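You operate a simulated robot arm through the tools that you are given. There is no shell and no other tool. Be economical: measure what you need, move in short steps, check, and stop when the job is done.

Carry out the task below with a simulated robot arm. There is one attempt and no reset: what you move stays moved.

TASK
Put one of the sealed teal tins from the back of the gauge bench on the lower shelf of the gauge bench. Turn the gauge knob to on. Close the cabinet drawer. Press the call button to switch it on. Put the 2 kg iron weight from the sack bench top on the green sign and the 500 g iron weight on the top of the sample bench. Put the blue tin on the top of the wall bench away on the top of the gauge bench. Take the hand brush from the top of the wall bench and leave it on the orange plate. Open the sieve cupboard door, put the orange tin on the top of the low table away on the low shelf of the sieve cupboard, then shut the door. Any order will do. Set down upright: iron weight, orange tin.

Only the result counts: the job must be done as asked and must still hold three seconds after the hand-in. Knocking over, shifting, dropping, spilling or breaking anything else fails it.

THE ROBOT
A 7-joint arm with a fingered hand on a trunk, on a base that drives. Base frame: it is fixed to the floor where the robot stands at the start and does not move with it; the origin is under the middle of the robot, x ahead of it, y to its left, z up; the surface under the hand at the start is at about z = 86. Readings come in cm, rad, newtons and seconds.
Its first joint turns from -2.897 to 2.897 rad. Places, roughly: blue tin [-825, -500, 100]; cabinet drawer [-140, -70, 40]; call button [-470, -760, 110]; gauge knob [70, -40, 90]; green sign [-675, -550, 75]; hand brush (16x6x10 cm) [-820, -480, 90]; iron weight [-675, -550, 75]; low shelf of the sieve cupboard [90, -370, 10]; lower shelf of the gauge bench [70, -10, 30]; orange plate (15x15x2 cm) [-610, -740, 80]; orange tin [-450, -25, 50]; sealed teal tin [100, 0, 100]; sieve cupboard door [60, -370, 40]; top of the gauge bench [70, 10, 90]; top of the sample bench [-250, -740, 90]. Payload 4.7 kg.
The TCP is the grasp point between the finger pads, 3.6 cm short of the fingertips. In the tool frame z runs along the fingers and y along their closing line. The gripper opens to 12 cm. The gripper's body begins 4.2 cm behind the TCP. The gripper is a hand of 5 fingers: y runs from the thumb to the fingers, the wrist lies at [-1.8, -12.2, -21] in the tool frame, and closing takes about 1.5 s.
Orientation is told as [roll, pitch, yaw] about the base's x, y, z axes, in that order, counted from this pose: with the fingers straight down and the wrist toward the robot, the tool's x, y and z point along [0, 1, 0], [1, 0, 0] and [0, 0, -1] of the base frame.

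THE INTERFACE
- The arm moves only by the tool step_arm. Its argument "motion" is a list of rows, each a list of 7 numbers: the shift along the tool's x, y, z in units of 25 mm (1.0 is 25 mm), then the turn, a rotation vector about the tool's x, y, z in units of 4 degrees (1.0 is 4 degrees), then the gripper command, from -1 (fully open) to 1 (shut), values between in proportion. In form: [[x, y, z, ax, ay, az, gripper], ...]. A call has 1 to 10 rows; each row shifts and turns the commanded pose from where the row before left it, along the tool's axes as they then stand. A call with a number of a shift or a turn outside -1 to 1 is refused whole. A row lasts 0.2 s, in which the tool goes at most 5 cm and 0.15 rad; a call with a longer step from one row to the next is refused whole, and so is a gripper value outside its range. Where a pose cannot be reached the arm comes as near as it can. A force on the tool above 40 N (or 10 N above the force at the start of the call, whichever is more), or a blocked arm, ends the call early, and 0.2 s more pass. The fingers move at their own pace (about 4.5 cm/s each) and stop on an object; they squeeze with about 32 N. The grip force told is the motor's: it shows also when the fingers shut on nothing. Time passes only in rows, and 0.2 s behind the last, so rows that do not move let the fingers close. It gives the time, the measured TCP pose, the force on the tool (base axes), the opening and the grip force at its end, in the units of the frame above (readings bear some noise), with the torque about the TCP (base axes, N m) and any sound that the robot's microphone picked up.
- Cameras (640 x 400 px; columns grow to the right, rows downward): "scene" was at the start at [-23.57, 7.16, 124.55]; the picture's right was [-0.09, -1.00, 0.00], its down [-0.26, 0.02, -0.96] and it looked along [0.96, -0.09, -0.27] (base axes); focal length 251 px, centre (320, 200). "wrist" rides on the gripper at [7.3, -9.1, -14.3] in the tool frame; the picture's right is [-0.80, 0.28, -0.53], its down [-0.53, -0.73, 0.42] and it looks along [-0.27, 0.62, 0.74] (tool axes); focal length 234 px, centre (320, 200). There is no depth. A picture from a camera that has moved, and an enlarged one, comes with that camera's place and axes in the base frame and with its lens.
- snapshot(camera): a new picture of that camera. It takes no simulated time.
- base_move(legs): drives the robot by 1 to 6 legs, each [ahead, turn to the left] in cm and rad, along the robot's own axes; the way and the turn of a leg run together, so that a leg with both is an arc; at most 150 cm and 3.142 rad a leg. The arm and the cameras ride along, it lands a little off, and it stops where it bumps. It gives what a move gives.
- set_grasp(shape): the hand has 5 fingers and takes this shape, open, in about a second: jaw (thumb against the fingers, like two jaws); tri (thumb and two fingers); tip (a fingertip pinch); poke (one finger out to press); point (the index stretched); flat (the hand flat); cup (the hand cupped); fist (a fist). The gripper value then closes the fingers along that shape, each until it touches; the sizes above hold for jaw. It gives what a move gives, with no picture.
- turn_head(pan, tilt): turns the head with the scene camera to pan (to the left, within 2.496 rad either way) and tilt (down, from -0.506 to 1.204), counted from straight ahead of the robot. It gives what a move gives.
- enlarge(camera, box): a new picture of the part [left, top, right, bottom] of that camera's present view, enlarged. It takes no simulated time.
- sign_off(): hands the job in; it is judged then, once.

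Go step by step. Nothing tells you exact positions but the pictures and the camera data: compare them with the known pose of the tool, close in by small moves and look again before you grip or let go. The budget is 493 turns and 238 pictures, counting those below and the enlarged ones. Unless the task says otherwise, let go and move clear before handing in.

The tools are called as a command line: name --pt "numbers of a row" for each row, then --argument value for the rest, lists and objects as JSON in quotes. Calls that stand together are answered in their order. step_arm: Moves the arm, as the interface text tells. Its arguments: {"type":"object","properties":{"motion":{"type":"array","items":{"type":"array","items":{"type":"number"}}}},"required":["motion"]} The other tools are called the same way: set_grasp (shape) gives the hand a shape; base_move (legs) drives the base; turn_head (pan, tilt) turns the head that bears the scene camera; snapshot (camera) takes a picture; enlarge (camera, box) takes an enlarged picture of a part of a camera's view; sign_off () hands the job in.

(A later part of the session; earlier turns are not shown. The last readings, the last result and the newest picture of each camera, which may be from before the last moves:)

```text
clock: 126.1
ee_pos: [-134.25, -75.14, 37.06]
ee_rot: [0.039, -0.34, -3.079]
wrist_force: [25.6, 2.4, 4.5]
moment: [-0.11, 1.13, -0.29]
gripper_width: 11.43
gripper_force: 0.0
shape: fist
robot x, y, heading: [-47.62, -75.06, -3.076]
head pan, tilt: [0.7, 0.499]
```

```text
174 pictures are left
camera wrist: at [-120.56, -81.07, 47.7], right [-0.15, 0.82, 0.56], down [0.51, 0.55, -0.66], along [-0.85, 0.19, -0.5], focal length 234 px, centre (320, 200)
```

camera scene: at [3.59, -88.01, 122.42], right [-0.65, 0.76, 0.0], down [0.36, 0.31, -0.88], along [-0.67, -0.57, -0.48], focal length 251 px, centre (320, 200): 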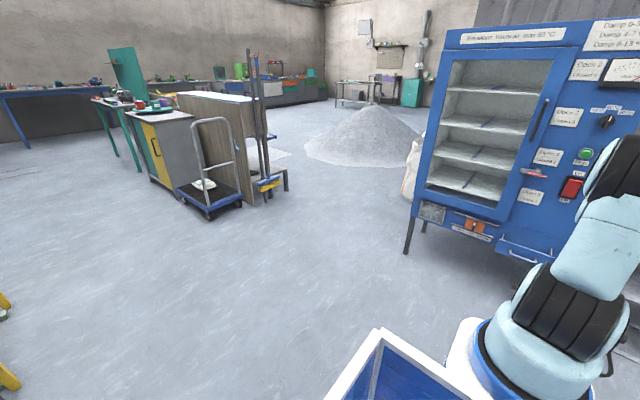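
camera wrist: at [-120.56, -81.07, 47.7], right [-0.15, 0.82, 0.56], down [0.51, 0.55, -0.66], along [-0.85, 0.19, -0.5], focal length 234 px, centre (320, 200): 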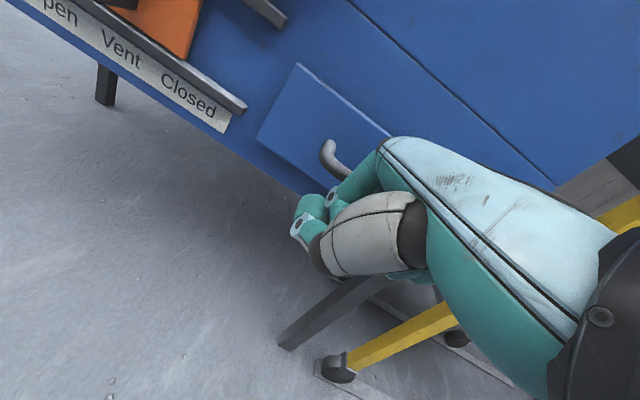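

enlarge --camera "wrist" --box '[200, 40, 400, 240]'

turn_head --pan 0.2 --tilt 0.6

snapshot --camera "scene"

```text
2.00 times, centred on (300, 140) of wrist
camera zoom: at [-120.56, -81.07, 47.7], right [-0.15, 0.82, 0.56], down [0.51, 0.55, -0.66], along [-0.85, 0.19, -0.5], focal length 468 px, centre (360, 320)
```

zoom: 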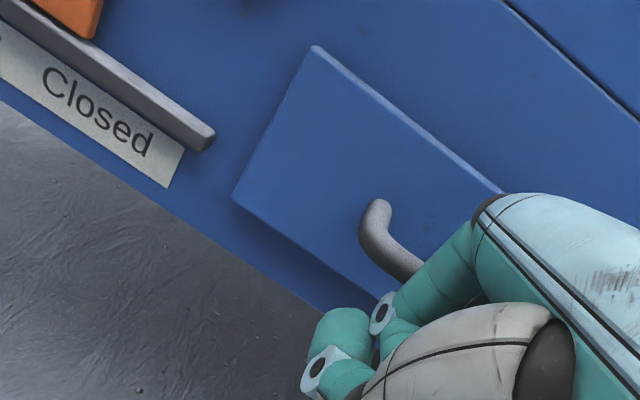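

```text
clock: 127.0
ee_pos: [-134.41, -75.28, 36.98]
ee_rot: [0.038, -0.336, -3.079]
wrist_force: [17.1, 0.8, 2.7]
moment: [-0.04, 0.78, -0.25]
gripper_width: 11.42
gripper_force: 0.0
shape: fist
robot x, y, heading: [-47.52, -75.22, -3.071]
head pan, tilt: [0.201, 0.6]
```

```text
172 pictures are left
camera scene: at [-22.54, -83.32, 121.51], right [-0.27, 0.96, 0.0], down [0.54, 0.15, -0.83], along [-0.8, -0.22, -0.56], focal length 251 px, centre (320, 200)
```

scene: 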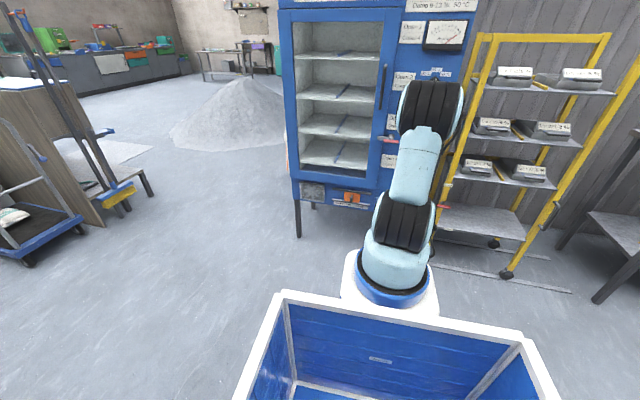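

base_move --legs '[[1.5, 0]]'

enlarge --camera "wrist" --box '[200, 40, 400, 240]'

```text
clock: 127.7
ee_pos: [-134.02, -75.26, 36.62]
ee_rot: [0.039, -0.327, -3.083]
wrist_force: [14.8, 0.4, 7.9]
moment: [0.07, 0.82, -0.22]
gripper_width: 11.43
gripper_force: 0.1
shape: fist
robot x, y, heading: [-47.71, -75.41, -3.072]
head pan, tilt: [0.201, 0.6]
stopped in leg 1: the force on the tool passed its limit at 58 N (the readings are from after the stop); the commanded pose is now the measured one
```

```text
2.00 times, centred on (300, 140) of wrist
camera zoom: at [-120.37, -81.09, 47.4], right [-0.15, 0.82, 0.56], down [0.52, 0.55, -0.66], along [-0.84, 0.19, -0.51], focal length 468 px, centre (360, 320)
```

zoom: 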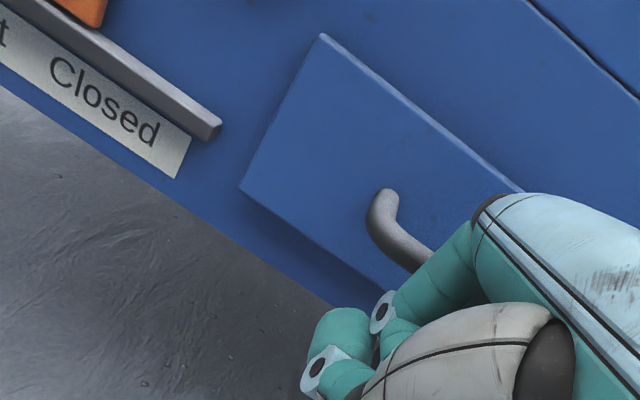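

Hard stop: the drawer is shut. Back away and verify.

base_move --legs '[[-4, 0]]'

base_move --legs '[[-25, 0]]'

snapshot --camera "wrist"

```text
clock: 128.6
ee_pos: [-130.31, -75.02, 36.66]
ee_rot: [0.039, -0.33, -3.081]
wrist_force: [-0.6, 0.3, 0.1]
moment: [-0.01, 0.0, -0.01]
gripper_width: 11.44
gripper_force: 0.0
shape: fist
robot x, y, heading: [-44.2, -74.95, -3.073]
head pan, tilt: [0.201, 0.6]
```

```text
clock: 130.4
ee_pos: [-105.23, -73.66, 36.75]
ee_rot: [0.039, -0.333, -3.079]
wrist_force: [0.9, 0.4, -0.3]
moment: [0.02, 0.02, 0.02]
gripper_width: 11.4
gripper_force: 0.1
shape: fist
robot x, y, heading: [-18.95, -73.5, -3.071]
head pan, tilt: [0.201, 0.6]
```

```text
170 pictures are left
camera wrist: at [-91.44, -79.23, 47.44], right [-0.16, 0.82, 0.56], down [0.51, 0.55, -0.66], along [-0.84, 0.18, -0.51], focal length 234 px, centre (320, 200)
```

wrist: 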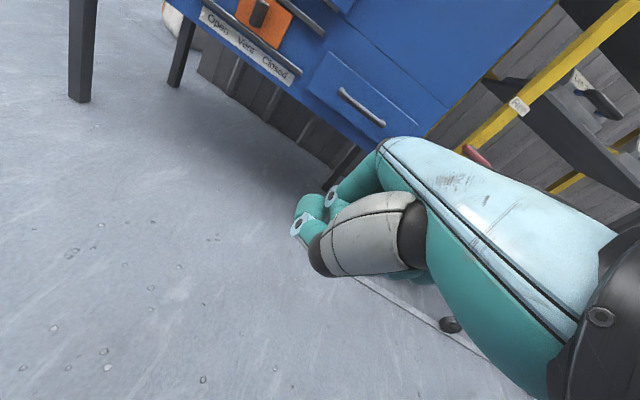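

Drawer closed. Tuck the arm, then look toward the sieve cupboard (−y side).

step_arm --pt "0 0.34 -0.94 0 0 0 0" --pt "0 0.34 -0.94 0 0 0 0" --pt "0 0.34 -0.94 0 0 0 0" --pt "0 0.34 -0.94 0 0 0 0" --pt "0 0.34 -0.94 0 0 0 0" --pt "0 0.34 -0.94 0 0 0 0" --pt "0 0.34 -0.94 0 0 0 0" --pt "0 0.34 -0.94 0 0 0 0" --pt "0 0.34 -0.94 0 0 0 0" --pt "0 0.34 -0.94 0 0 0 0"

step_arm --pt "0 -0.4 -0.9 1 0 0 0" --pt "0 -0.4 -0.9 1 0 0 0" --pt "0 -0.4 -0.9 1 0 0 0" --pt "0 -0.4 -0.9 1 0 0 0" --pt "0 -0.4 -0.9 0.8 0 0 0" --pt "0 -0.8 -1 0 0 0 0" --pt "0 -0.8 -1 0 0 0 0" --pt "0 -0.8 -1 0 0 0 0" --pt "0 -0.8 -1 0 0 0 0" --pt "0 -0.8 -1 0 0 0 0"

step_arm --pt "0 -0.9 -0.6 0 0 0 0" --pt "0 -0.9 -0.6 0 0 0 0" --pt "0 -0.9 -0.6 0 0 0 0" --pt "0 -0.9 -0.6 0 0 0 0" --pt "0 -0.9 -0.6 0 0 0 0" --pt "0 -0.9 -0.6 0 0 0 0" --pt "0 -0.9 -0.6 0 0 0 0"

snapshot --camera "scene"

turn_head --pan 1.4 --tilt 0.25

snapshot --camera "scene"

turn_head --pan 2.4 --tilt 0.25

snapshot --camera "scene"

```text
clock: 132.6
ee_pos: [-105.81, -72.55, 61.56]
ee_rot: [0.04, -0.329, -3.076]
wrist_force: [-0.5, 0.3, 0.1]
moment: [0.0, 0.03, -0.02]
gripper_width: 11.42
gripper_force: 0.3
shape: fist
robot x, y, heading: [-18.91, -73.13, -3.063]
head pan, tilt: [0.201, 0.6]
```

```text
clock: 134.8
ee_pos: [-88.77, -70.6, 84.23]
ee_rot: [0.039, 0.006, -3.065]
wrist_force: [-0.4, 0.5, 0.0]
moment: [-0.01, -0.02, 0.0]
gripper_width: 11.41
gripper_force: 0.1
shape: fist
robot x, y, heading: [-18.93, -73.12, -3.071]
head pan, tilt: [0.201, 0.6]
```

```text
clock: 136.4
ee_pos: [-73.18, -68.73, 94.88]
ee_rot: [0.04, 0.004, -3.066]
wrist_force: [0.4, -0.1, -0.1]
moment: [0.02, -0.02, 0.0]
gripper_width: 11.42
gripper_force: 0.1
shape: fist
robot x, y, heading: [-18.53, -73.4, -3.072]
head pan, tilt: [0.201, 0.6]
```

```text
169 pictures are left
camera scene: at [6.18, -81.19, 121.51], right [-0.27, 0.96, 0.0], down [0.54, 0.15, -0.82], along [-0.79, -0.22, -0.57], focal length 251 px, centre (320, 200)
```

scene: 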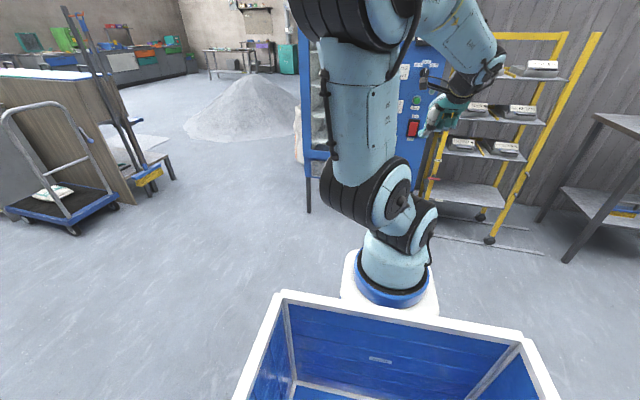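

```text
clock: 137.8
ee_pos: [-73.19, -68.91, 94.75]
ee_rot: [0.039, 0.004, -3.066]
wrist_force: [-0.6, -0.3, -0.3]
moment: [-0.02, 0.01, 0.03]
gripper_width: 11.4
gripper_force: 0.0
shape: fist
robot x, y, heading: [-19.21, -72.9, -3.066]
head pan, tilt: [1.4, 0.25]
```

```text
168 pictures are left
camera scene: at [13.78, -88.1, 124.73], right [-1.0, 0.1, 0.0], down [0.02, 0.25, -0.97], along [-0.1, -0.96, -0.25], focal length 251 px, centre (320, 200)
```

scene: 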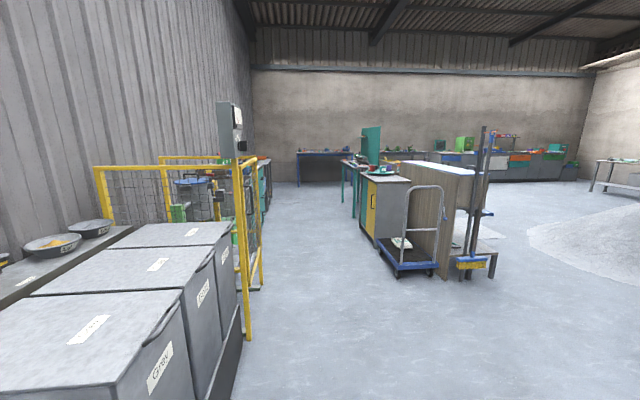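

```text
clock: 139.1
ee_pos: [-73.26, -68.88, 94.79]
ee_rot: [0.038, 0.005, -3.065]
wrist_force: [0.5, -0.4, 0.1]
moment: [-0.02, -0.02, 0.01]
gripper_width: 11.42
gripper_force: 0.0
shape: fist
robot x, y, heading: [-18.84, -73.08, -3.068]
head pan, tilt: [2.4, 0.25]
```

```text
167 pictures are left
camera scene: at [22.03, -84.6, 124.73], right [-0.62, -0.78, 0.0], down [-0.19, 0.15, -0.97], along [0.76, -0.6, -0.25], focal length 251 px, centre (320, 200)
```

scene: 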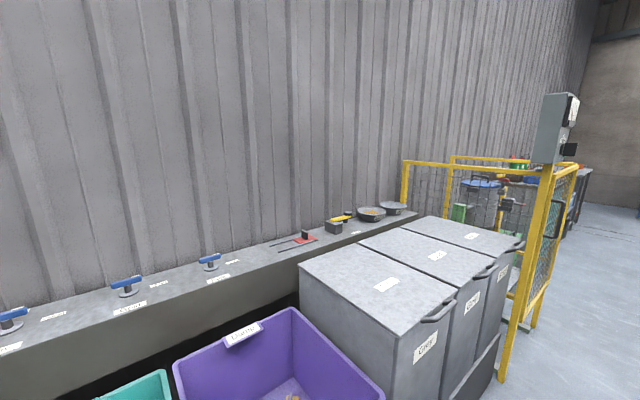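

The corridor to the cupboard is clear along x≈−19. Turn to −y and drive 190 cm, then look.

base_move --legs '[[0, 1.5], [150, 0], [40, 0]]'

turn_head --pan 0.7 --tilt 0.4

snapshot --camera "scene"

turn_head --pan 0 --tilt 0.3

snapshot --camera "scene"

```text
clock: 152.3
ee_pos: [-25.44, -317.41, 94.77]
ee_rot: [0.039, 0.002, -1.557]
wrist_force: [-0.3, 0.5, -0.1]
moment: [-0.04, -0.02, -0.01]
gripper_width: 11.43
gripper_force: 0.0
shape: fist
robot x, y, heading: [-17.57, -263.64, -1.558]
head pan, tilt: [2.4, 0.25]
```

```text
clock: 154.0
ee_pos: [-25.42, -317.33, 94.79]
ee_rot: [0.038, 0.002, -1.557]
wrist_force: [-0.1, 1.3, 0.3]
moment: [-0.02, -0.01, -0.02]
gripper_width: 11.4
gripper_force: 0.1
shape: fist
robot x, y, heading: [-17.56, -263.5, -1.558]
head pan, tilt: [0.7, 0.4]
```

```text
166 pictures are left
camera scene: at [-3.77, -237.4, 123.34], right [-0.76, -0.65, 0.0], down [-0.25, 0.29, -0.92], along [0.6, -0.7, -0.39], focal length 251 px, centre (320, 200)
```

scene: 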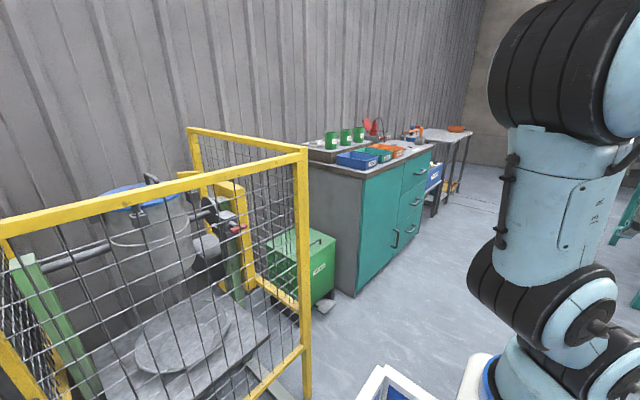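

```text
clock: 155.1
ee_pos: [-25.48, -317.44, 94.78]
ee_rot: [0.038, 0.005, -1.557]
wrist_force: [-0.1, 0.7, 0.5]
moment: [0.02, 0.01, 0.01]
gripper_width: 11.42
gripper_force: 0.0
shape: fist
robot x, y, heading: [-17.99, -263.78, -1.56]
head pan, tilt: [0.0, 0.3]
```

```text
165 pictures are left
camera scene: at [-9.71, -239.72, 124.26], right [-1.0, -0.01, 0.0], down [0.0, 0.3, -0.96], along [0.01, -0.96, -0.3], focal length 251 px, centre (320, 200)
```

scene: 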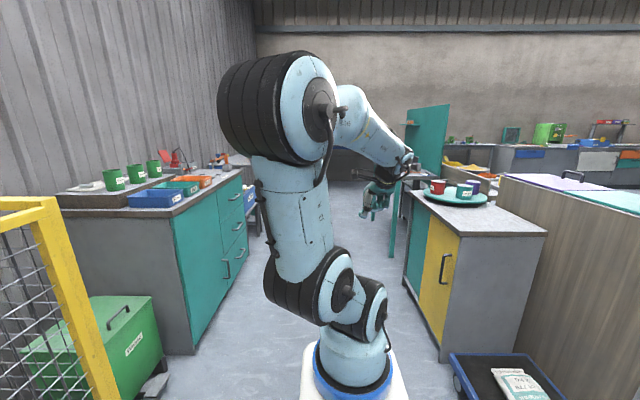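

enlarge --camera "scene" --box '[140, 140, 300, 360]'

```text
1.82 times, centred on (220, 250) of scene
camera zoom: at [-9.71, -239.72, 124.26], right [-1.0, -0.01, 0.0], down [0.0, 0.3, -0.96], along [0.01, -0.96, -0.3], focal length 457 px, centre (502, 109)
```

zoom: 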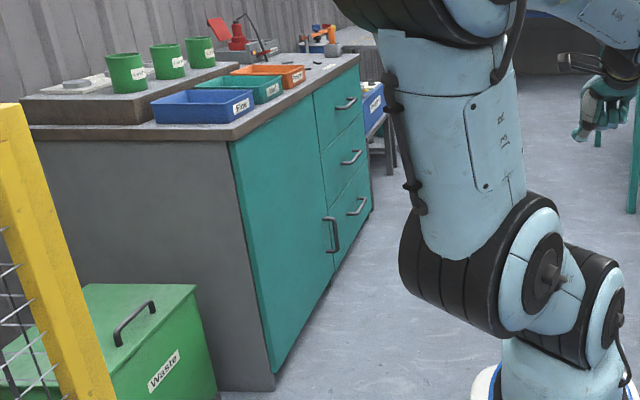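

The cupboard's teal door has its handle at about (59, −399, 21), hinge at y≈−350. I'll drive past to the south side, to work from (−3, −465) facing it.

step_arm --pt "0 -0.9 -0.7 0 0 0 0" --pt "0 -0.9 -0.7 0 0 0 0" --pt "0 -0.9 -0.7 0 0 0 0" --pt "0 -0.9 -0.7 0 0 0 0" --pt "0 -0.9 -0.7 0 0 0 0" --pt "0 -0.9 -0.7 0 0 0 0"

base_move --legs '[[0, 0.07], [110, 0]]'

snapshot --camera "scene"

```text
clock: 156.5
ee_pos: [-25.96, -303.81, 105.31]
ee_rot: [0.036, 0.003, -1.557]
wrist_force: [-0.1, -0.2, -0.5]
moment: [0.01, 0.0, -0.01]
gripper_width: 11.4
gripper_force: 0.0
shape: fist
robot x, y, heading: [-17.68, -263.22, -1.559]
head pan, tilt: [0.0, 0.3]
```

```text
clock: 162.5
ee_pos: [-13.09, -412.98, 105.35]
ee_rot: [0.039, 0.004, -1.473]
wrist_force: [-0.1, 0.8, -0.7]
moment: [0.0, -0.01, -0.01]
gripper_width: 11.44
gripper_force: 0.1
shape: fist
robot x, y, heading: [-8.1, -372.13, -1.477]
head pan, tilt: [0.0, 0.3]
```

```text
163 pictures are left
camera scene: at [-2.25, -347.71, 124.26], right [-1.0, -0.09, 0.0], down [-0.03, 0.29, -0.96], along [0.09, -0.95, -0.3], focal length 251 px, centre (320, 200)
```

scene: 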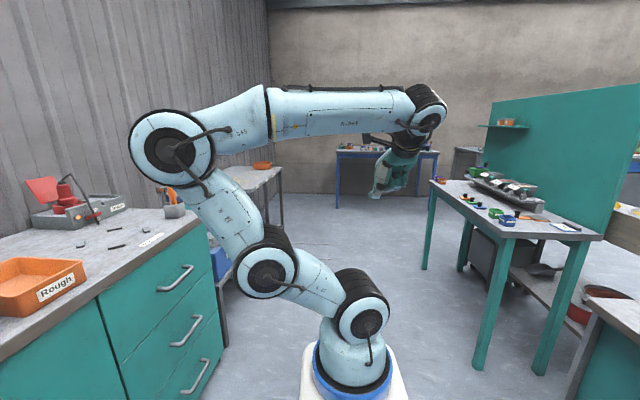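

base_move --legs '[[92, 0], [0, 2.5]]'

turn_head --pan 0 --tilt 0.6

snapshot --camera "scene"

snapshot --camera "wrist"

```text
clock: 173.3
ee_pos: [29.34, -434.91, 105.49]
ee_rot: [0.038, 0.004, 1.029]
wrist_force: [0.4, 0.2, -0.2]
moment: [-0.01, 0.03, -0.01]
gripper_width: 11.45
gripper_force: 0.0
shape: fist
robot x, y, heading: [0.63, -464.98, 1.024]
head pan, tilt: [0.0, 0.3]
```

```text
clock: 174.1
ee_pos: [29.44, -434.85, 105.43]
ee_rot: [0.04, 0.004, 1.03]
wrist_force: [0.6, -0.1, 0.0]
moment: [-0.03, -0.01, 0.0]
gripper_width: 11.42
gripper_force: 0.1
shape: fist
robot x, y, heading: [0.72, -465.24, 1.03]
head pan, tilt: [0.0, 0.6]
```

```text
162 pictures are left
camera scene: at [-18.33, -481.31, 121.52], right [0.85, -0.52, 0.0], down [-0.29, -0.48, -0.83], along [0.43, 0.71, -0.56], focal length 251 px, centre (320, 200)
```

scene: 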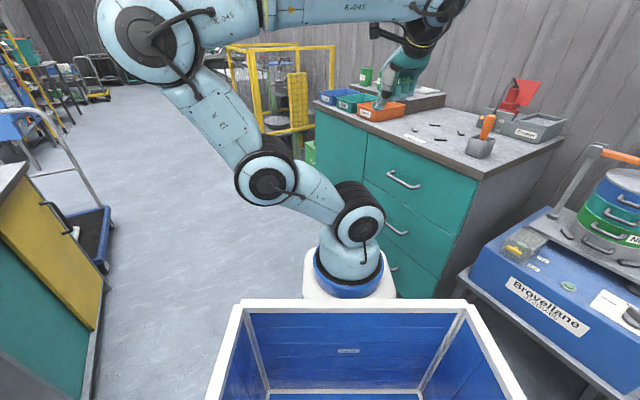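

```text
161 pictures are left
camera wrist: at [18.9, -439.11, 119.93], right [0.85, -0.18, 0.49], down [0.06, -0.9, -0.44], along [0.52, 0.41, -0.75], focal length 234 px, centre (320, 200)
```

wrist: 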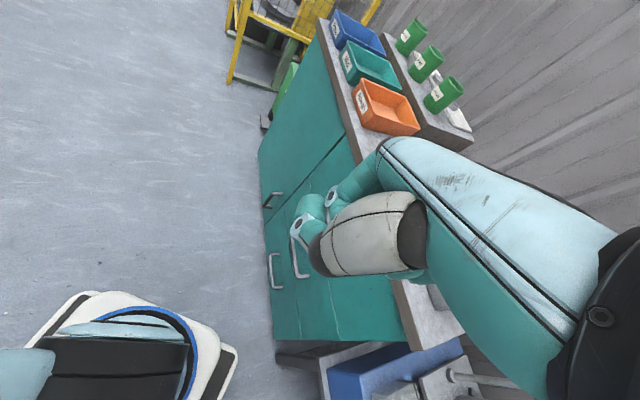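

enlarge --camera "wrist" --box '[230, 100, 390, 240]'

enlarge --camera "scene" --box '[280, 90, 440, 290]'

```text
2.86 times, centred on (310, 170) of wrist
camera zoom: at [18.9, -439.11, 119.93], right [0.85, -0.18, 0.49], down [0.06, -0.9, -0.44], along [0.52, 0.41, -0.75], focal length 669 px, centre (349, 286)
```

zoom: 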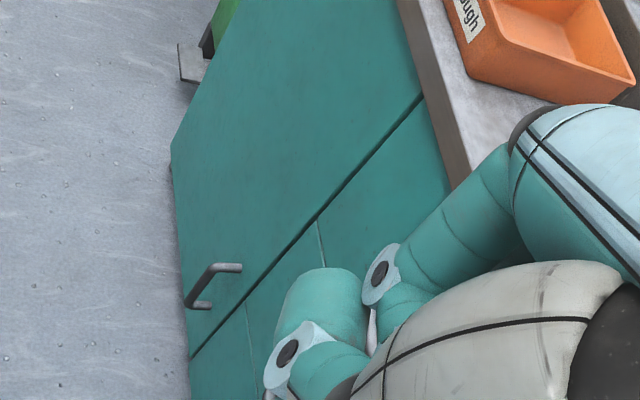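

```text
2.00 times, centred on (360, 190) of scene
camera zoom: at [-18.33, -481.31, 121.52], right [0.85, -0.52, 0.0], down [-0.29, -0.48, -0.83], along [0.43, 0.71, -0.56], focal length 503 px, centre (240, 220)
```

zoom: 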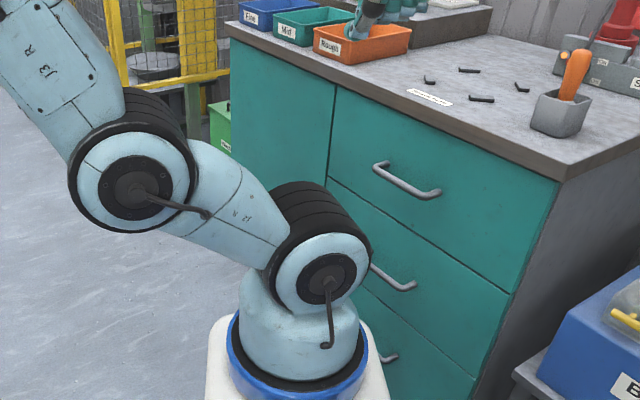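

Handle bar is at about (56.4, −388, z 14–30), standing off 4.6 cm. I'll use a fingertip pinch with fingers on both sides of the vertical bar. Move in 20 cm, reshape and yaw.

base_move --legs '[[18, 0]]'

set_grasp --shape "tip"

step_arm --pt "0 0.5 0.5 0 0 -1 -1" --pt "0 0.5 0.5 0 0 -1 -1" --pt "0 0.5 0.5 0 0 -1 -1" --pt "0 0.5 0.5 0 0 -1 -1" --pt "0 0 0.5 0 0 -1 -1" --pt "0 0 0.5 0 0 -1 -1" --pt "0 0 0.5 0 0 -1 -1" --pt "0 0 0.5 0 0 -0.7 -1"

snapshot --camera "wrist"

snapshot --camera "scene"

```text
clock: 175.6
ee_pos: [38.76, -419.44, 105.29]
ee_rot: [0.04, 0.004, 1.029]
wrist_force: [0.3, -0.6, -0.5]
moment: [0.0, 0.04, 0.04]
gripper_width: 11.4
gripper_force: 0.1
shape: fist
robot x, y, heading: [10.32, -449.32, 1.029]
head pan, tilt: [0.0, 0.6]
```

```text
clock: 176.5
ee_pos: [38.66, -419.36, 105.4]
ee_rot: [0.038, 0.003, 1.03]
wrist_force: [0.4, -0.3, 0.3]
moment: [-0.01, 0.0, -0.02]
gripper_width: 11.94
gripper_force: 0.1
shape: tip
robot x, y, heading: [10.0, -449.3, 1.031]
head pan, tilt: [0.0, 0.6]
```

```text
clock: 178.3
ee_pos: [40.47, -414.7, 95.35]
ee_rot: [0.035, -0.014, 1.57]
wrist_force: [0.0, 0.2, -1.1]
moment: [-0.01, 0.01, -0.02]
gripper_width: 11.98
gripper_force: 0.1
shape: tip
robot x, y, heading: [10.04, -449.08, 1.026]
head pan, tilt: [0.0, 0.6]
```

```text
158 pictures are left
camera wrist: at [33.69, -423.98, 109.67], right [0.82, 0.27, 0.5], down [0.52, -0.73, -0.45], along [0.24, 0.63, -0.74], focal length 234 px, centre (320, 200)
```

wrist: 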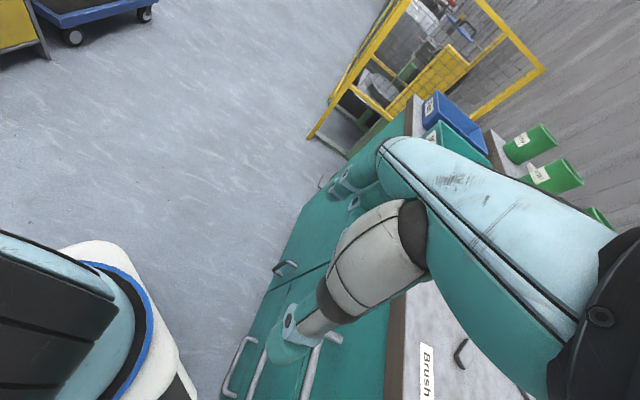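

```text
157 pictures are left
camera scene: at [-8.95, -465.86, 121.51], right [0.86, -0.52, 0.0], down [-0.29, -0.48, -0.83], along [0.43, 0.71, -0.56], focal length 251 px, centre (320, 200)
```

scene: 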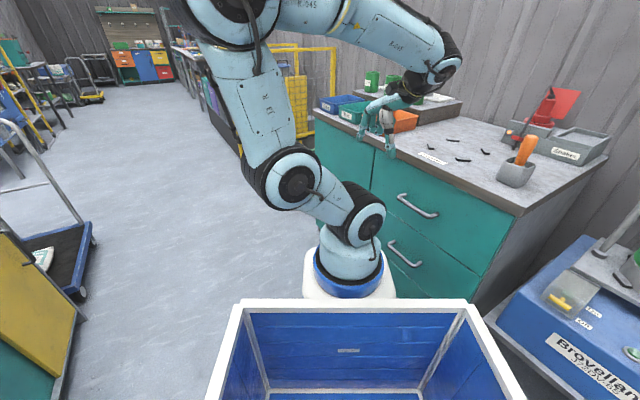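

step_arm --pt "-0.14 1 1 0 0 0 -1" --pt "-0.14 1 1 0 0 0 -1" --pt "-0.14 1 1 0 0 0 -1" --pt "-0.14 1 1 0 0 0 -1" --pt "-0.14 1 1 0 0 0 -1" --pt "-0.14 1 1 0 0 0 -1" --pt "-0.14 1 1 0 0 0 -1" --pt "-0.14 1 1 0 0 0 -1" --pt "-0.14 1 1 0 0 0 -1" --pt "-0.14 1 1 0 0 0 -1"

step_arm --pt "0 0 1 0 0 0 -1" --pt "0 0 1 0 0 0 -1" --pt "0 0 1 0 0 0 -1" --pt "0 0 1 0 0 0 -1" --pt "0 0 1 0 0 0 -1" --pt "0 0 1 0 0 0 -1" --pt "0 0 1 0 0 0 -1" --pt "0 0 1 0 0 0 -1" --pt "0 0 1 0 0 0 -1" --pt "0 0 1 0 0 0 -1"

snapshot --camera "wrist"

snapshot --camera "scene"

```text
clock: 180.5
ee_pos: [43.22, -389.38, 70.69]
ee_rot: [0.035, -0.015, 1.568]
wrist_force: [0.1, 1.1, 0.4]
moment: [0.01, -0.02, -0.02]
gripper_width: 12.01
gripper_force: 0.1
shape: tip
robot x, y, heading: [10.21, -449.42, 1.028]
head pan, tilt: [0.0, 0.6]
```

```text
clock: 182.7
ee_pos: [42.33, -388.93, 45.74]
ee_rot: [0.033, -0.016, 1.567]
wrist_force: [-0.3, 0.6, -0.5]
moment: [-0.02, -0.01, 0.02]
gripper_width: 12.0
gripper_force: 0.1
shape: tip
robot x, y, heading: [10.14, -449.26, 1.027]
head pan, tilt: [0.0, 0.6]
```

```text
156 pictures are left
camera wrist: at [35.55, -398.17, 60.04], right [0.82, 0.27, 0.5], down [0.51, -0.73, -0.45], along [0.24, 0.63, -0.74], focal length 234 px, centre (320, 200)
```

wrist: 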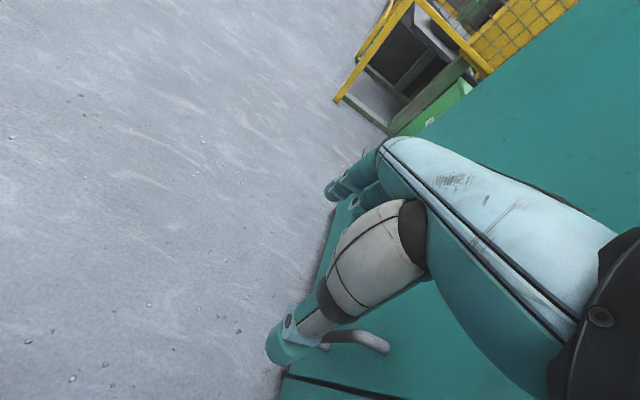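

```text
155 pictures are left
camera scene: at [-8.94, -465.86, 121.51], right [0.86, -0.52, 0.0], down [-0.29, -0.48, -0.82], along [0.43, 0.71, -0.57], focal length 251 px, centre (320, 200)
```

scene: 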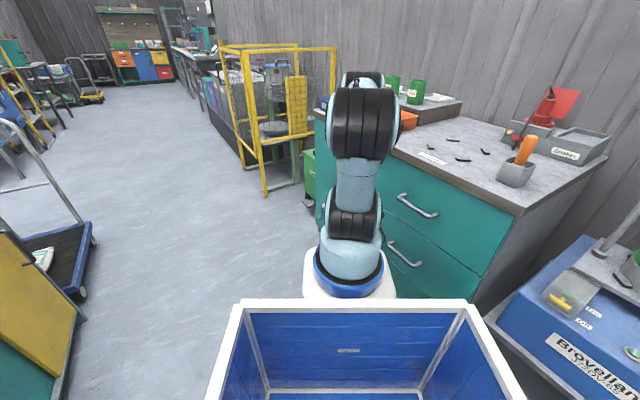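

step_arm --pt "0.3 -0.3 1 0 0 0 -1" --pt "0.3 -0.3 1 0 0 0 -1" --pt "0 0 1 0 0 0 -1" --pt "0 0 1 0 0 0 -1" --pt "0 0 1 0 0 0 -1" --pt "0 0 1 0 0 0 -1" --pt "0 0 1 0 0 0 -1" --pt "0 0 1 0 0 0 -1"

snapshot --camera "wrist"

```text
clock: 184.5
ee_pos: [42.57, -387.44, 26.95]
ee_rot: [0.045, -0.014, 1.57]
wrist_force: [0.0, 0.5, -0.7]
moment: [-0.02, 0.04, -0.02]
gripper_width: 12.0
gripper_force: 0.1
shape: tip
out of reach, approached as far as the arm can: row 5, 6, 7, 8
robot x, y, heading: [10.3, -449.39, 1.025]
head pan, tilt: [0.0, 0.6]
```

```text
154 pictures are left
camera wrist: at [35.94, -396.6, 41.41], right [0.83, 0.27, 0.49], down [0.51, -0.73, -0.46], along [0.23, 0.63, -0.74], focal length 234 px, centre (320, 200)
```

wrist: 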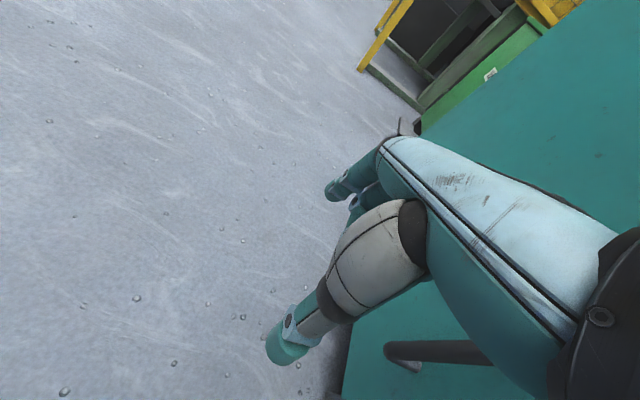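

step_arm --pt "-0.5 0 -0.5 0 0 0 -1" --pt "-0.5 0 -0.4 0 0 0 -1" --pt "-0.5 0 0 0 0 0 -1" --pt "-0.5 0 0 0 0 0 -1"

snapshot --camera "wrist"

```text
clock: 185.5
ee_pos: [47.59, -387.56, 29.24]
ee_rot: [0.034, -0.015, 1.568]
wrist_force: [-0.1, 1.1, -0.1]
moment: [-0.01, 0.04, 0.01]
gripper_width: 11.97
gripper_force: 0.0
shape: tip
robot x, y, heading: [10.36, -449.07, 1.024]
head pan, tilt: [0.0, 0.6]
```

```text
153 pictures are left
camera wrist: at [40.83, -396.73, 43.46], right [0.82, 0.27, 0.5], down [0.51, -0.73, -0.45], along [0.24, 0.63, -0.74], focal length 234 px, centre (320, 200)
```

wrist: 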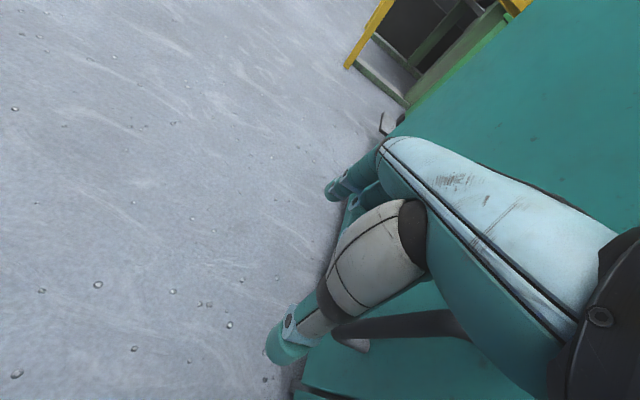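

step_arm --pt "0 -0.55 0 0 0 0 -1" --pt "0 -0.55 0 0 0 0 -1" --pt "-0.6 0 0 0 0 0 -1" --pt "-0.6 0 0 0 0 0 -1" --pt "-0.6 0 0 0 0 0 -1" --pt "-0.6 0 0 0 0 0 -1" --pt "-0.6 0 0 0 0 0 -1" --pt "-0.5 0 0 0 0 0 -1"

snapshot --camera "wrist"

```text
clock: 186.6
ee_pos: [49.42, -390.43, 28.76]
ee_rot: [0.042, -0.014, 1.582]
wrist_force: [-20.8, 7.3, 11.1]
moment: [-0.29, -1.2, 0.36]
gripper_width: 12.01
gripper_force: 0.2
shape: tip
robot x, y, heading: [10.02, -449.3, 1.033]
head pan, tilt: [0.0, 0.6]
stopped in row 5: the force on the tool passed its limit at 49 N (the readings are from after the stop); the commanded pose is now the measured one
```

```text
152 pictures are left
camera wrist: at [42.94, -399.76, 43.16], right [0.82, 0.28, 0.49], down [0.52, -0.72, -0.46], along [0.23, 0.63, -0.74], focal length 234 px, centre (320, 200)
```

wrist: 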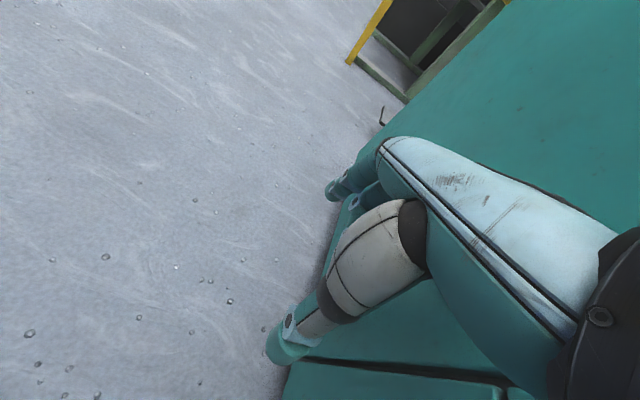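

The palm met the bar's top. Back off, rise 3.5 cm so only fingertips engage, and go in again.

step_arm --pt "0.8 0 0 0 0 0 -1" --pt "0 0 -0.75 0 0 0 -1" --pt "0 0 -0.75 0 0 0 -1" --pt "-0.8 0 0 0 0 0 -1" --pt "-0.7 0 0 0 0 0 -1" --pt "-0.7 0 0 0 0 0 -1" --pt "-0.7 0 0 0 0 0 -1" --pt "-0.7 0 0 0 0 0 -1"

snapshot --camera "wrist"

```text
clock: 187.8
ee_pos: [51.06, -390.31, 32.49]
ee_rot: [0.047, -0.017, 1.588]
wrist_force: [-7.4, 1.1, 13.1]
moment: [-0.06, -0.61, -0.02]
gripper_width: 11.99
gripper_force: 0.0
shape: tip
robot x, y, heading: [10.19, -449.18, 1.033]
head pan, tilt: [0.0, 0.6]
stopped in row 6: the force on the tool passed its limit at 55 N (the readings are from after the stop); the commanded pose is now the measured one
```

```text
151 pictures are left
camera wrist: at [44.65, -399.77, 46.83], right [0.82, 0.29, 0.49], down [0.52, -0.72, -0.46], along [0.22, 0.64, -0.74], focal length 234 px, centre (320, 200)
```

wrist: 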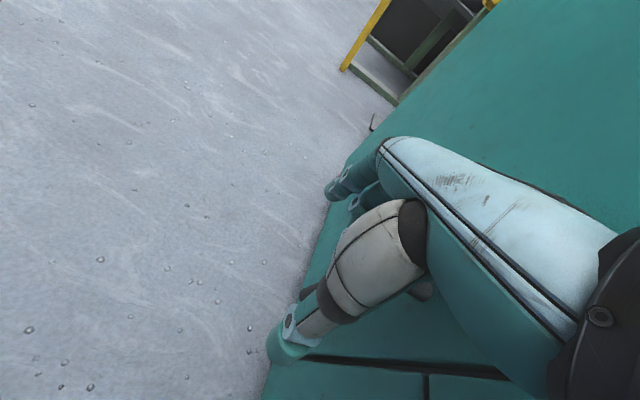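

I'll instead come in with the tool tilted 40° toward the door so only fingertips reach the bar.

step_arm --pt "0.8 0 -0.2 0 0 0 -1" --pt "0.8 0 -0.2 0 0 0 -1" --pt "0.8 0 -0.2 0 0 0 -1" --pt "0.8 0 -0.2 0 0 0 -1" --pt "0.8 0 -0.2 0 0 0 -1"

step_arm --pt "0 0 0 0 -1 0 -1" --pt "0 0 0 0 -1 0 -1" --pt "0 0 0 0 -1 0 -1" --pt "0 0 0 0 -1 0 -1" --pt "0 0 0 0 -1 0 -1" --pt "0 0 0 0 -1 0 -1" --pt "0 0 0 0 -1 0 -1" --pt "0 0 0 0 -1 0 -1" --pt "0 0 0 0 -1 0 -1" --pt "0 0 0 0 -1 0 -1"

snapshot --camera "wrist"

```text
clock: 189.0
ee_pos: [41.27, -390.66, 35.42]
ee_rot: [0.046, -0.014, 1.586]
wrist_force: [0.7, 0.3, 0.0]
moment: [0.01, 0.0, 0.06]
gripper_width: 11.99
gripper_force: 0.0
shape: tip
robot x, y, heading: [10.28, -449.32, 1.033]
head pan, tilt: [0.0, 0.6]
```

```text
clock: 191.2
ee_pos: [41.38, -390.6, 35.31]
ee_rot: [0.047, -0.015, 1.586]
wrist_force: [0.9, 0.4, 0.0]
moment: [-0.02, 0.01, 0.0]
gripper_width: 11.98
gripper_force: 0.1
shape: tip
out of reach, approached as far as the arm can: row 1, 2, 3, 4, 5, 6, 7, 8, 9, 10
robot x, y, heading: [10.07, -449.05, 1.029]
head pan, tilt: [0.0, 0.6]
```

```text
150 pictures are left
camera wrist: at [34.82, -400.02, 49.77], right [0.82, 0.29, 0.49], down [0.52, -0.72, -0.46], along [0.22, 0.64, -0.74], focal length 234 px, centre (320, 200)
```

wrist: 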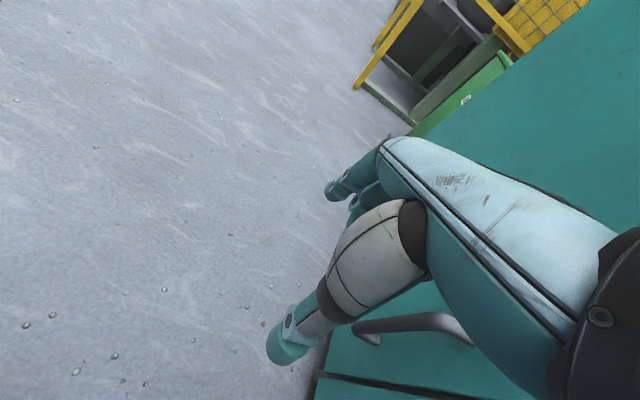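

step_arm --pt "-0.643 0 -0.766 0 0 0 -1" --pt "-0.643 0 -0.766 0 0 0 -1" --pt "-0.643 0 -0.766 0 0 0 -1" --pt "-0.643 0 -0.766 0 0 0 -1" --pt "-0.643 0 -0.766 0 0 0 -1" --pt "-0.643 0 -0.766 0 0 0 -1" --pt "-0.643 0 -0.766 0 0 0 -1" --pt "-0.643 0 -0.766 0 0 0 -1" --pt "-0.643 0 -0.766 0 0 0 -1" --pt "-0.643 0 -0.766 0 0 0 -1"

snapshot --camera "scene"

```text
clock: 193.6
ee_pos: [49.72, -393.08, 48.86]
ee_rot: [0.159, 0.036, 1.628]
wrist_force: [-1.1, 0.0, 0.3]
moment: [-0.01, -0.03, 0.01]
gripper_width: 11.99
gripper_force: 0.0
shape: tip
robot x, y, heading: [8.16, -448.74, 1.124]
head pan, tilt: [0.0, 0.6]
stopped in row 10: the arm was blocked; the commanded pose is now the measured one
```

```text
149 pictures are left
camera scene: at [-15.21, -464.95, 121.59], right [0.9, -0.43, 0.06], down [-0.2, -0.53, -0.83], along [0.38, 0.73, -0.56], focal length 251 px, centre (320, 200)
```

scene: 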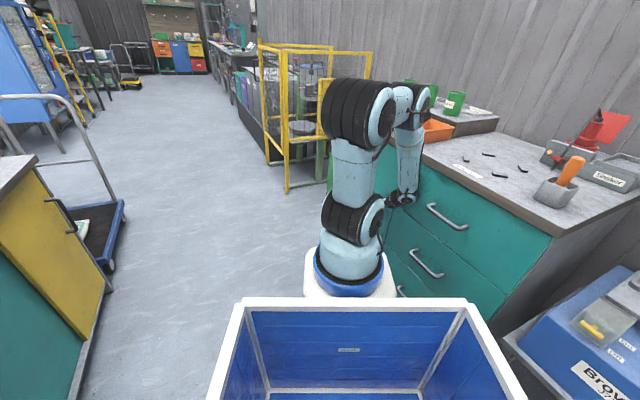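

The arm is bracing against the cupboard front; pull back toward −x immediately.

step_arm --pt "0.8 0 0 0 0 0 -1" --pt "0.8 0 0 0 0 0 -1" --pt "0.8 0 0 0 0 0 -1" --pt "0.8 0 0 0 0 0 -1" --pt "0.8 0 0 0 0 0 -1"

snapshot --camera "scene"

snapshot --camera "wrist"

```text
clock: 194.1
ee_pos: [47.29, -390.37, 46.47]
ee_rot: [0.236, 0.003, 1.697]
wrist_force: [-25.2, -10.1, -8.0]
moment: [0.75, -1.93, -0.87]
gripper_width: 12.0
gripper_force: 0.0
shape: tip
robot x, y, heading: [8.39, -446.71, 1.267]
head pan, tilt: [0.0, 0.6]
stopped in row 2: the arm was blocked; the commanded pose is now the measured one
```

```text
148 pictures are left
camera scene: at [-11.92, -466.04, 121.64], right [0.95, -0.3, 0.04], down [-0.13, -0.55, -0.83], along [0.27, 0.78, -0.56], focal length 251 px, centre (320, 200)
```

scene: 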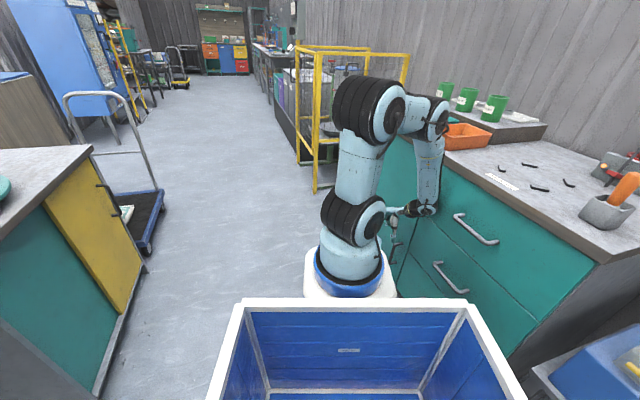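

```text
147 pictures are left
camera wrist: at [44.74, -399.73, 62.01], right [0.86, 0.39, 0.32], down [0.51, -0.68, -0.54], along [0.01, 0.63, -0.78], focal length 234 px, centre (320, 200)
```

wrist: 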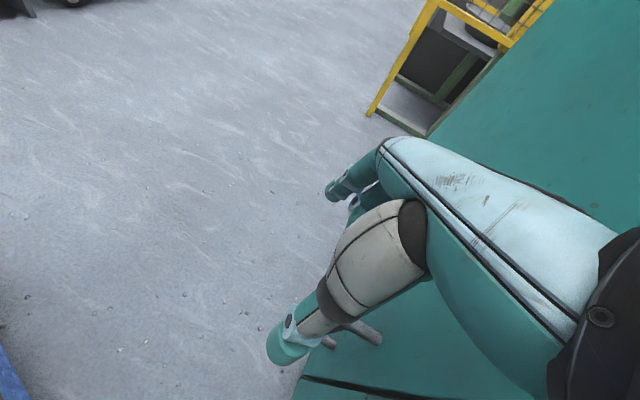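

base_move --legs '[[0, 0.25]]'

snapshot --camera "scene"

```text
clock: 194.8
ee_pos: [42.0, -371.38, 45.44]
ee_rot: [0.288, -0.017, 1.872]
wrist_force: [0.8, 6.5, 16.1]
moment: [-0.64, -0.6, 0.36]
gripper_width: 11.99
gripper_force: 0.0
shape: tip
robot x, y, heading: [5.82, -433.16, 1.831]
head pan, tilt: [0.0, 0.6]
stopped in leg 1: the robot was blocked; the commanded pose is now the measured one
```

```text
146 pictures are left
camera scene: at [-4.01, -460.89, 121.77], right [0.96, 0.26, 0.07], down [0.21, -0.53, -0.82], along [-0.18, 0.81, -0.56], focal length 251 px, centre (320, 200)
```

scene: 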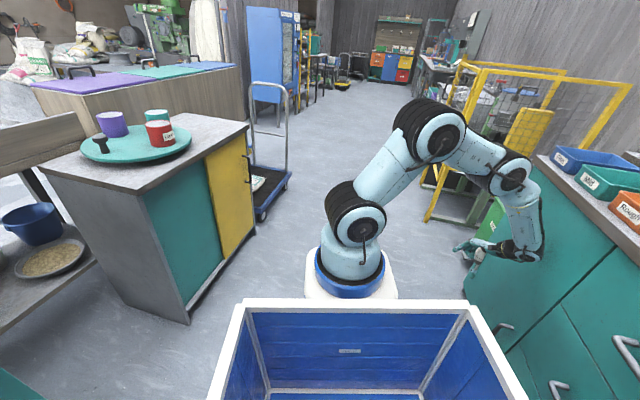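

step_arm --pt "0.6 0 0 0 0 0 -1" --pt "0.6 0 0 0 0 0 -1" --pt "0.6 0 0 0 0 0 -1" --pt "0.6 0 0 0 0 0 -1" --pt "0.6 0 0 0 0 0 -1"

snapshot --camera "scene"

```text
clock: 195.1
ee_pos: [39.48, -363.34, 39.54]
ee_rot: [0.373, -0.009, 1.903]
wrist_force: [-1.6, 11.1, 14.8]
moment: [-0.75, -0.87, 0.45]
gripper_width: 11.95
gripper_force: 0.1
shape: tip
robot x, y, heading: [3.31, -426.9, 2.076]
head pan, tilt: [0.0, 0.6]
stopped in row 1: the arm was blocked; the commanded pose is now the measured one
```

```text
145 pictures are left
camera scene: at [6.27, -452.93, 121.57], right [0.87, 0.49, 0.02], down [0.29, -0.49, -0.82], along [-0.39, 0.73, -0.56], focal length 251 px, centre (320, 200)
```

scene: 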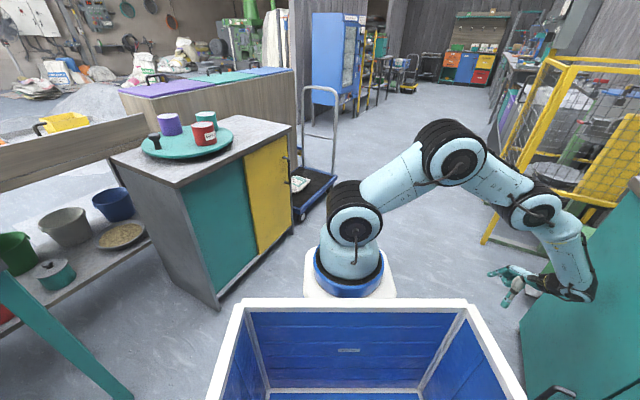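

base_move --legs '[[12, 0]]'

snapshot --camera "scene"

snapshot --camera "wrist"

```text
clock: 195.9
ee_pos: [42.02, -366.2, 36.51]
ee_rot: [0.421, 0.0, 1.849]
wrist_force: [-0.6, -0.9, 0.3]
moment: [0.05, -0.03, -0.09]
gripper_width: 12.0
gripper_force: 0.0
shape: tip
robot x, y, heading: [3.31, -427.12, 2.03]
head pan, tilt: [0.0, 0.6]
stopped in leg 1: the robot was blocked; the commanded pose is now the measured one
```

```text
144 pictures are left
camera scene: at [6.98, -452.28, 121.51], right [0.9, 0.44, 0.0], down [0.25, -0.51, -0.83], along [-0.37, 0.74, -0.56], focal length 251 px, centre (320, 200)
```

scene: 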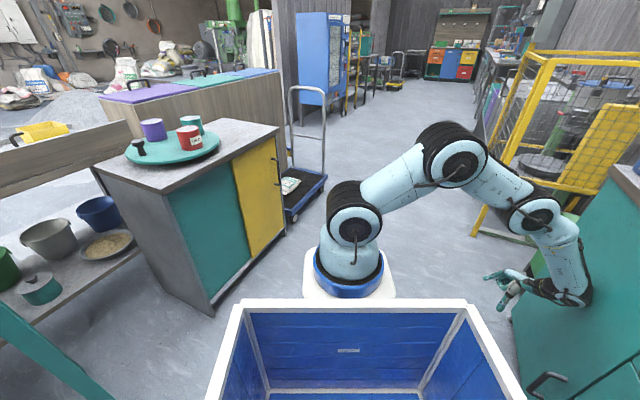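

```text
143 pictures are left
camera wrist: at [43.77, -374.97, 52.49], right [0.84, 0.53, 0.15], down [0.5, -0.62, -0.6], along [-0.23, 0.58, -0.78], focal length 234 px, centre (320, 200)
```

wrist: 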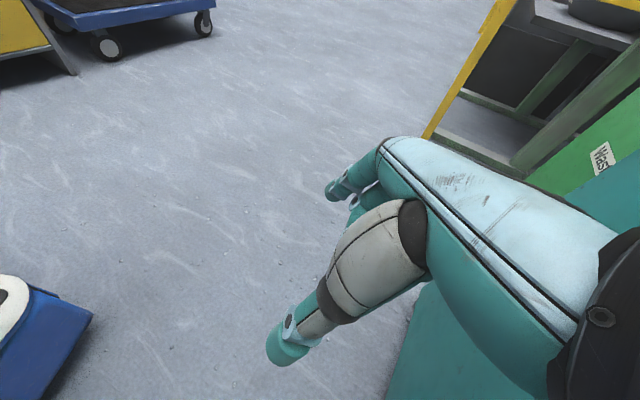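

step_arm --pt "0.5 0.16 0.22 0 0 0 -1" --pt "0.5 0.16 0.22 0 0 0 -1" --pt "0.5 0.16 0.22 0 0 0 -1" --pt "0.5 0.16 0.22 0 0 0 -1"

snapshot --camera "scene"

```text
clock: 196.9
ee_pos: [36.08, -365.97, 36.65]
ee_rot: [0.423, 0.003, 1.849]
wrist_force: [-1.2, 0.2, -0.1]
moment: [-0.01, 0.05, 0.01]
gripper_width: 11.99
gripper_force: 0.0
shape: tip
robot x, y, heading: [3.13, -427.38, 2.029]
head pan, tilt: [0.0, 0.6]
```

```text
142 pictures are left
camera scene: at [6.98, -452.27, 121.51], right [0.9, 0.44, 0.0], down [0.25, -0.51, -0.83], along [-0.37, 0.74, -0.56], focal length 251 px, centre (320, 200)
```

scene: 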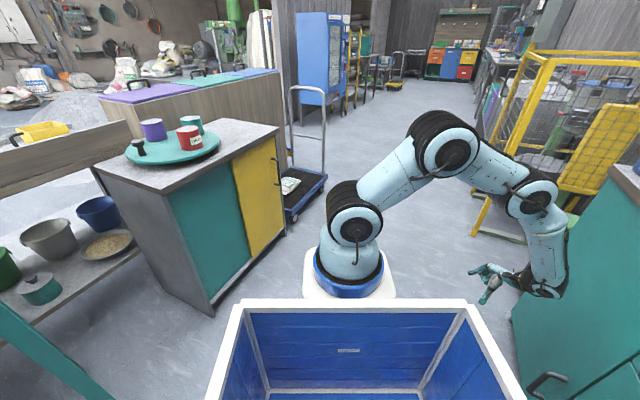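

Free again. Move further away from the face and raise the hand.

step_arm --pt "0.7 0.22 0.31 0 0 0 -1" --pt "0.7 0.22 0.31 0 0 0 -1" --pt "0.7 0.22 0.31 0 0 0 -1" --pt "0.41 0 -0.91 0 0 0 -1" --pt "0.41 0 -0.91 0 0 0 -1" --pt "0.41 0 -0.91 0 0 0 -1" --pt "0.41 0 -0.91 0 0 0 -1" --pt "0.41 0 -0.91 0 0 0 -1" --pt "0.41 0 -0.91 0 0 0 -1" --pt "0.41 0 -0.91 0 0 0 -1"

snapshot --camera "scene"

snapshot --camera "wrist"

```text
clock: 199.1
ee_pos: [30.15, -365.85, 54.16]
ee_rot: [0.422, 0.003, 1.851]
wrist_force: [-0.3, -0.5, -1.0]
moment: [0.0, 0.01, 0.03]
gripper_width: 11.99
gripper_force: 0.0
shape: tip
robot x, y, heading: [3.24, -427.23, 2.027]
head pan, tilt: [0.0, 0.6]
```

```text
141 pictures are left
camera scene: at [6.99, -452.26, 121.51], right [0.9, 0.44, 0.0], down [0.25, -0.51, -0.83], along [-0.37, 0.74, -0.56], focal length 251 px, centre (320, 200)
```

scene: 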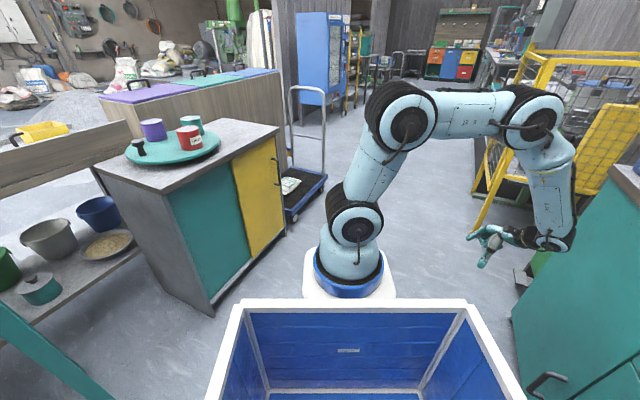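

```text
140 pictures are left
camera wrist: at [31.89, -374.79, 70.17], right [0.83, 0.53, 0.15], down [0.5, -0.62, -0.6], along [-0.23, 0.58, -0.78], focal length 234 px, centre (320, 200)
```

wrist: 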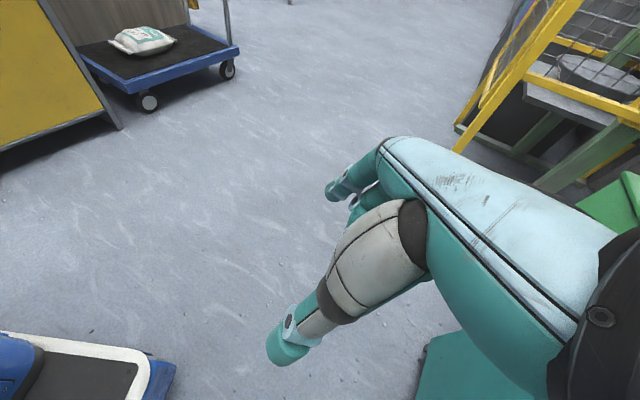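

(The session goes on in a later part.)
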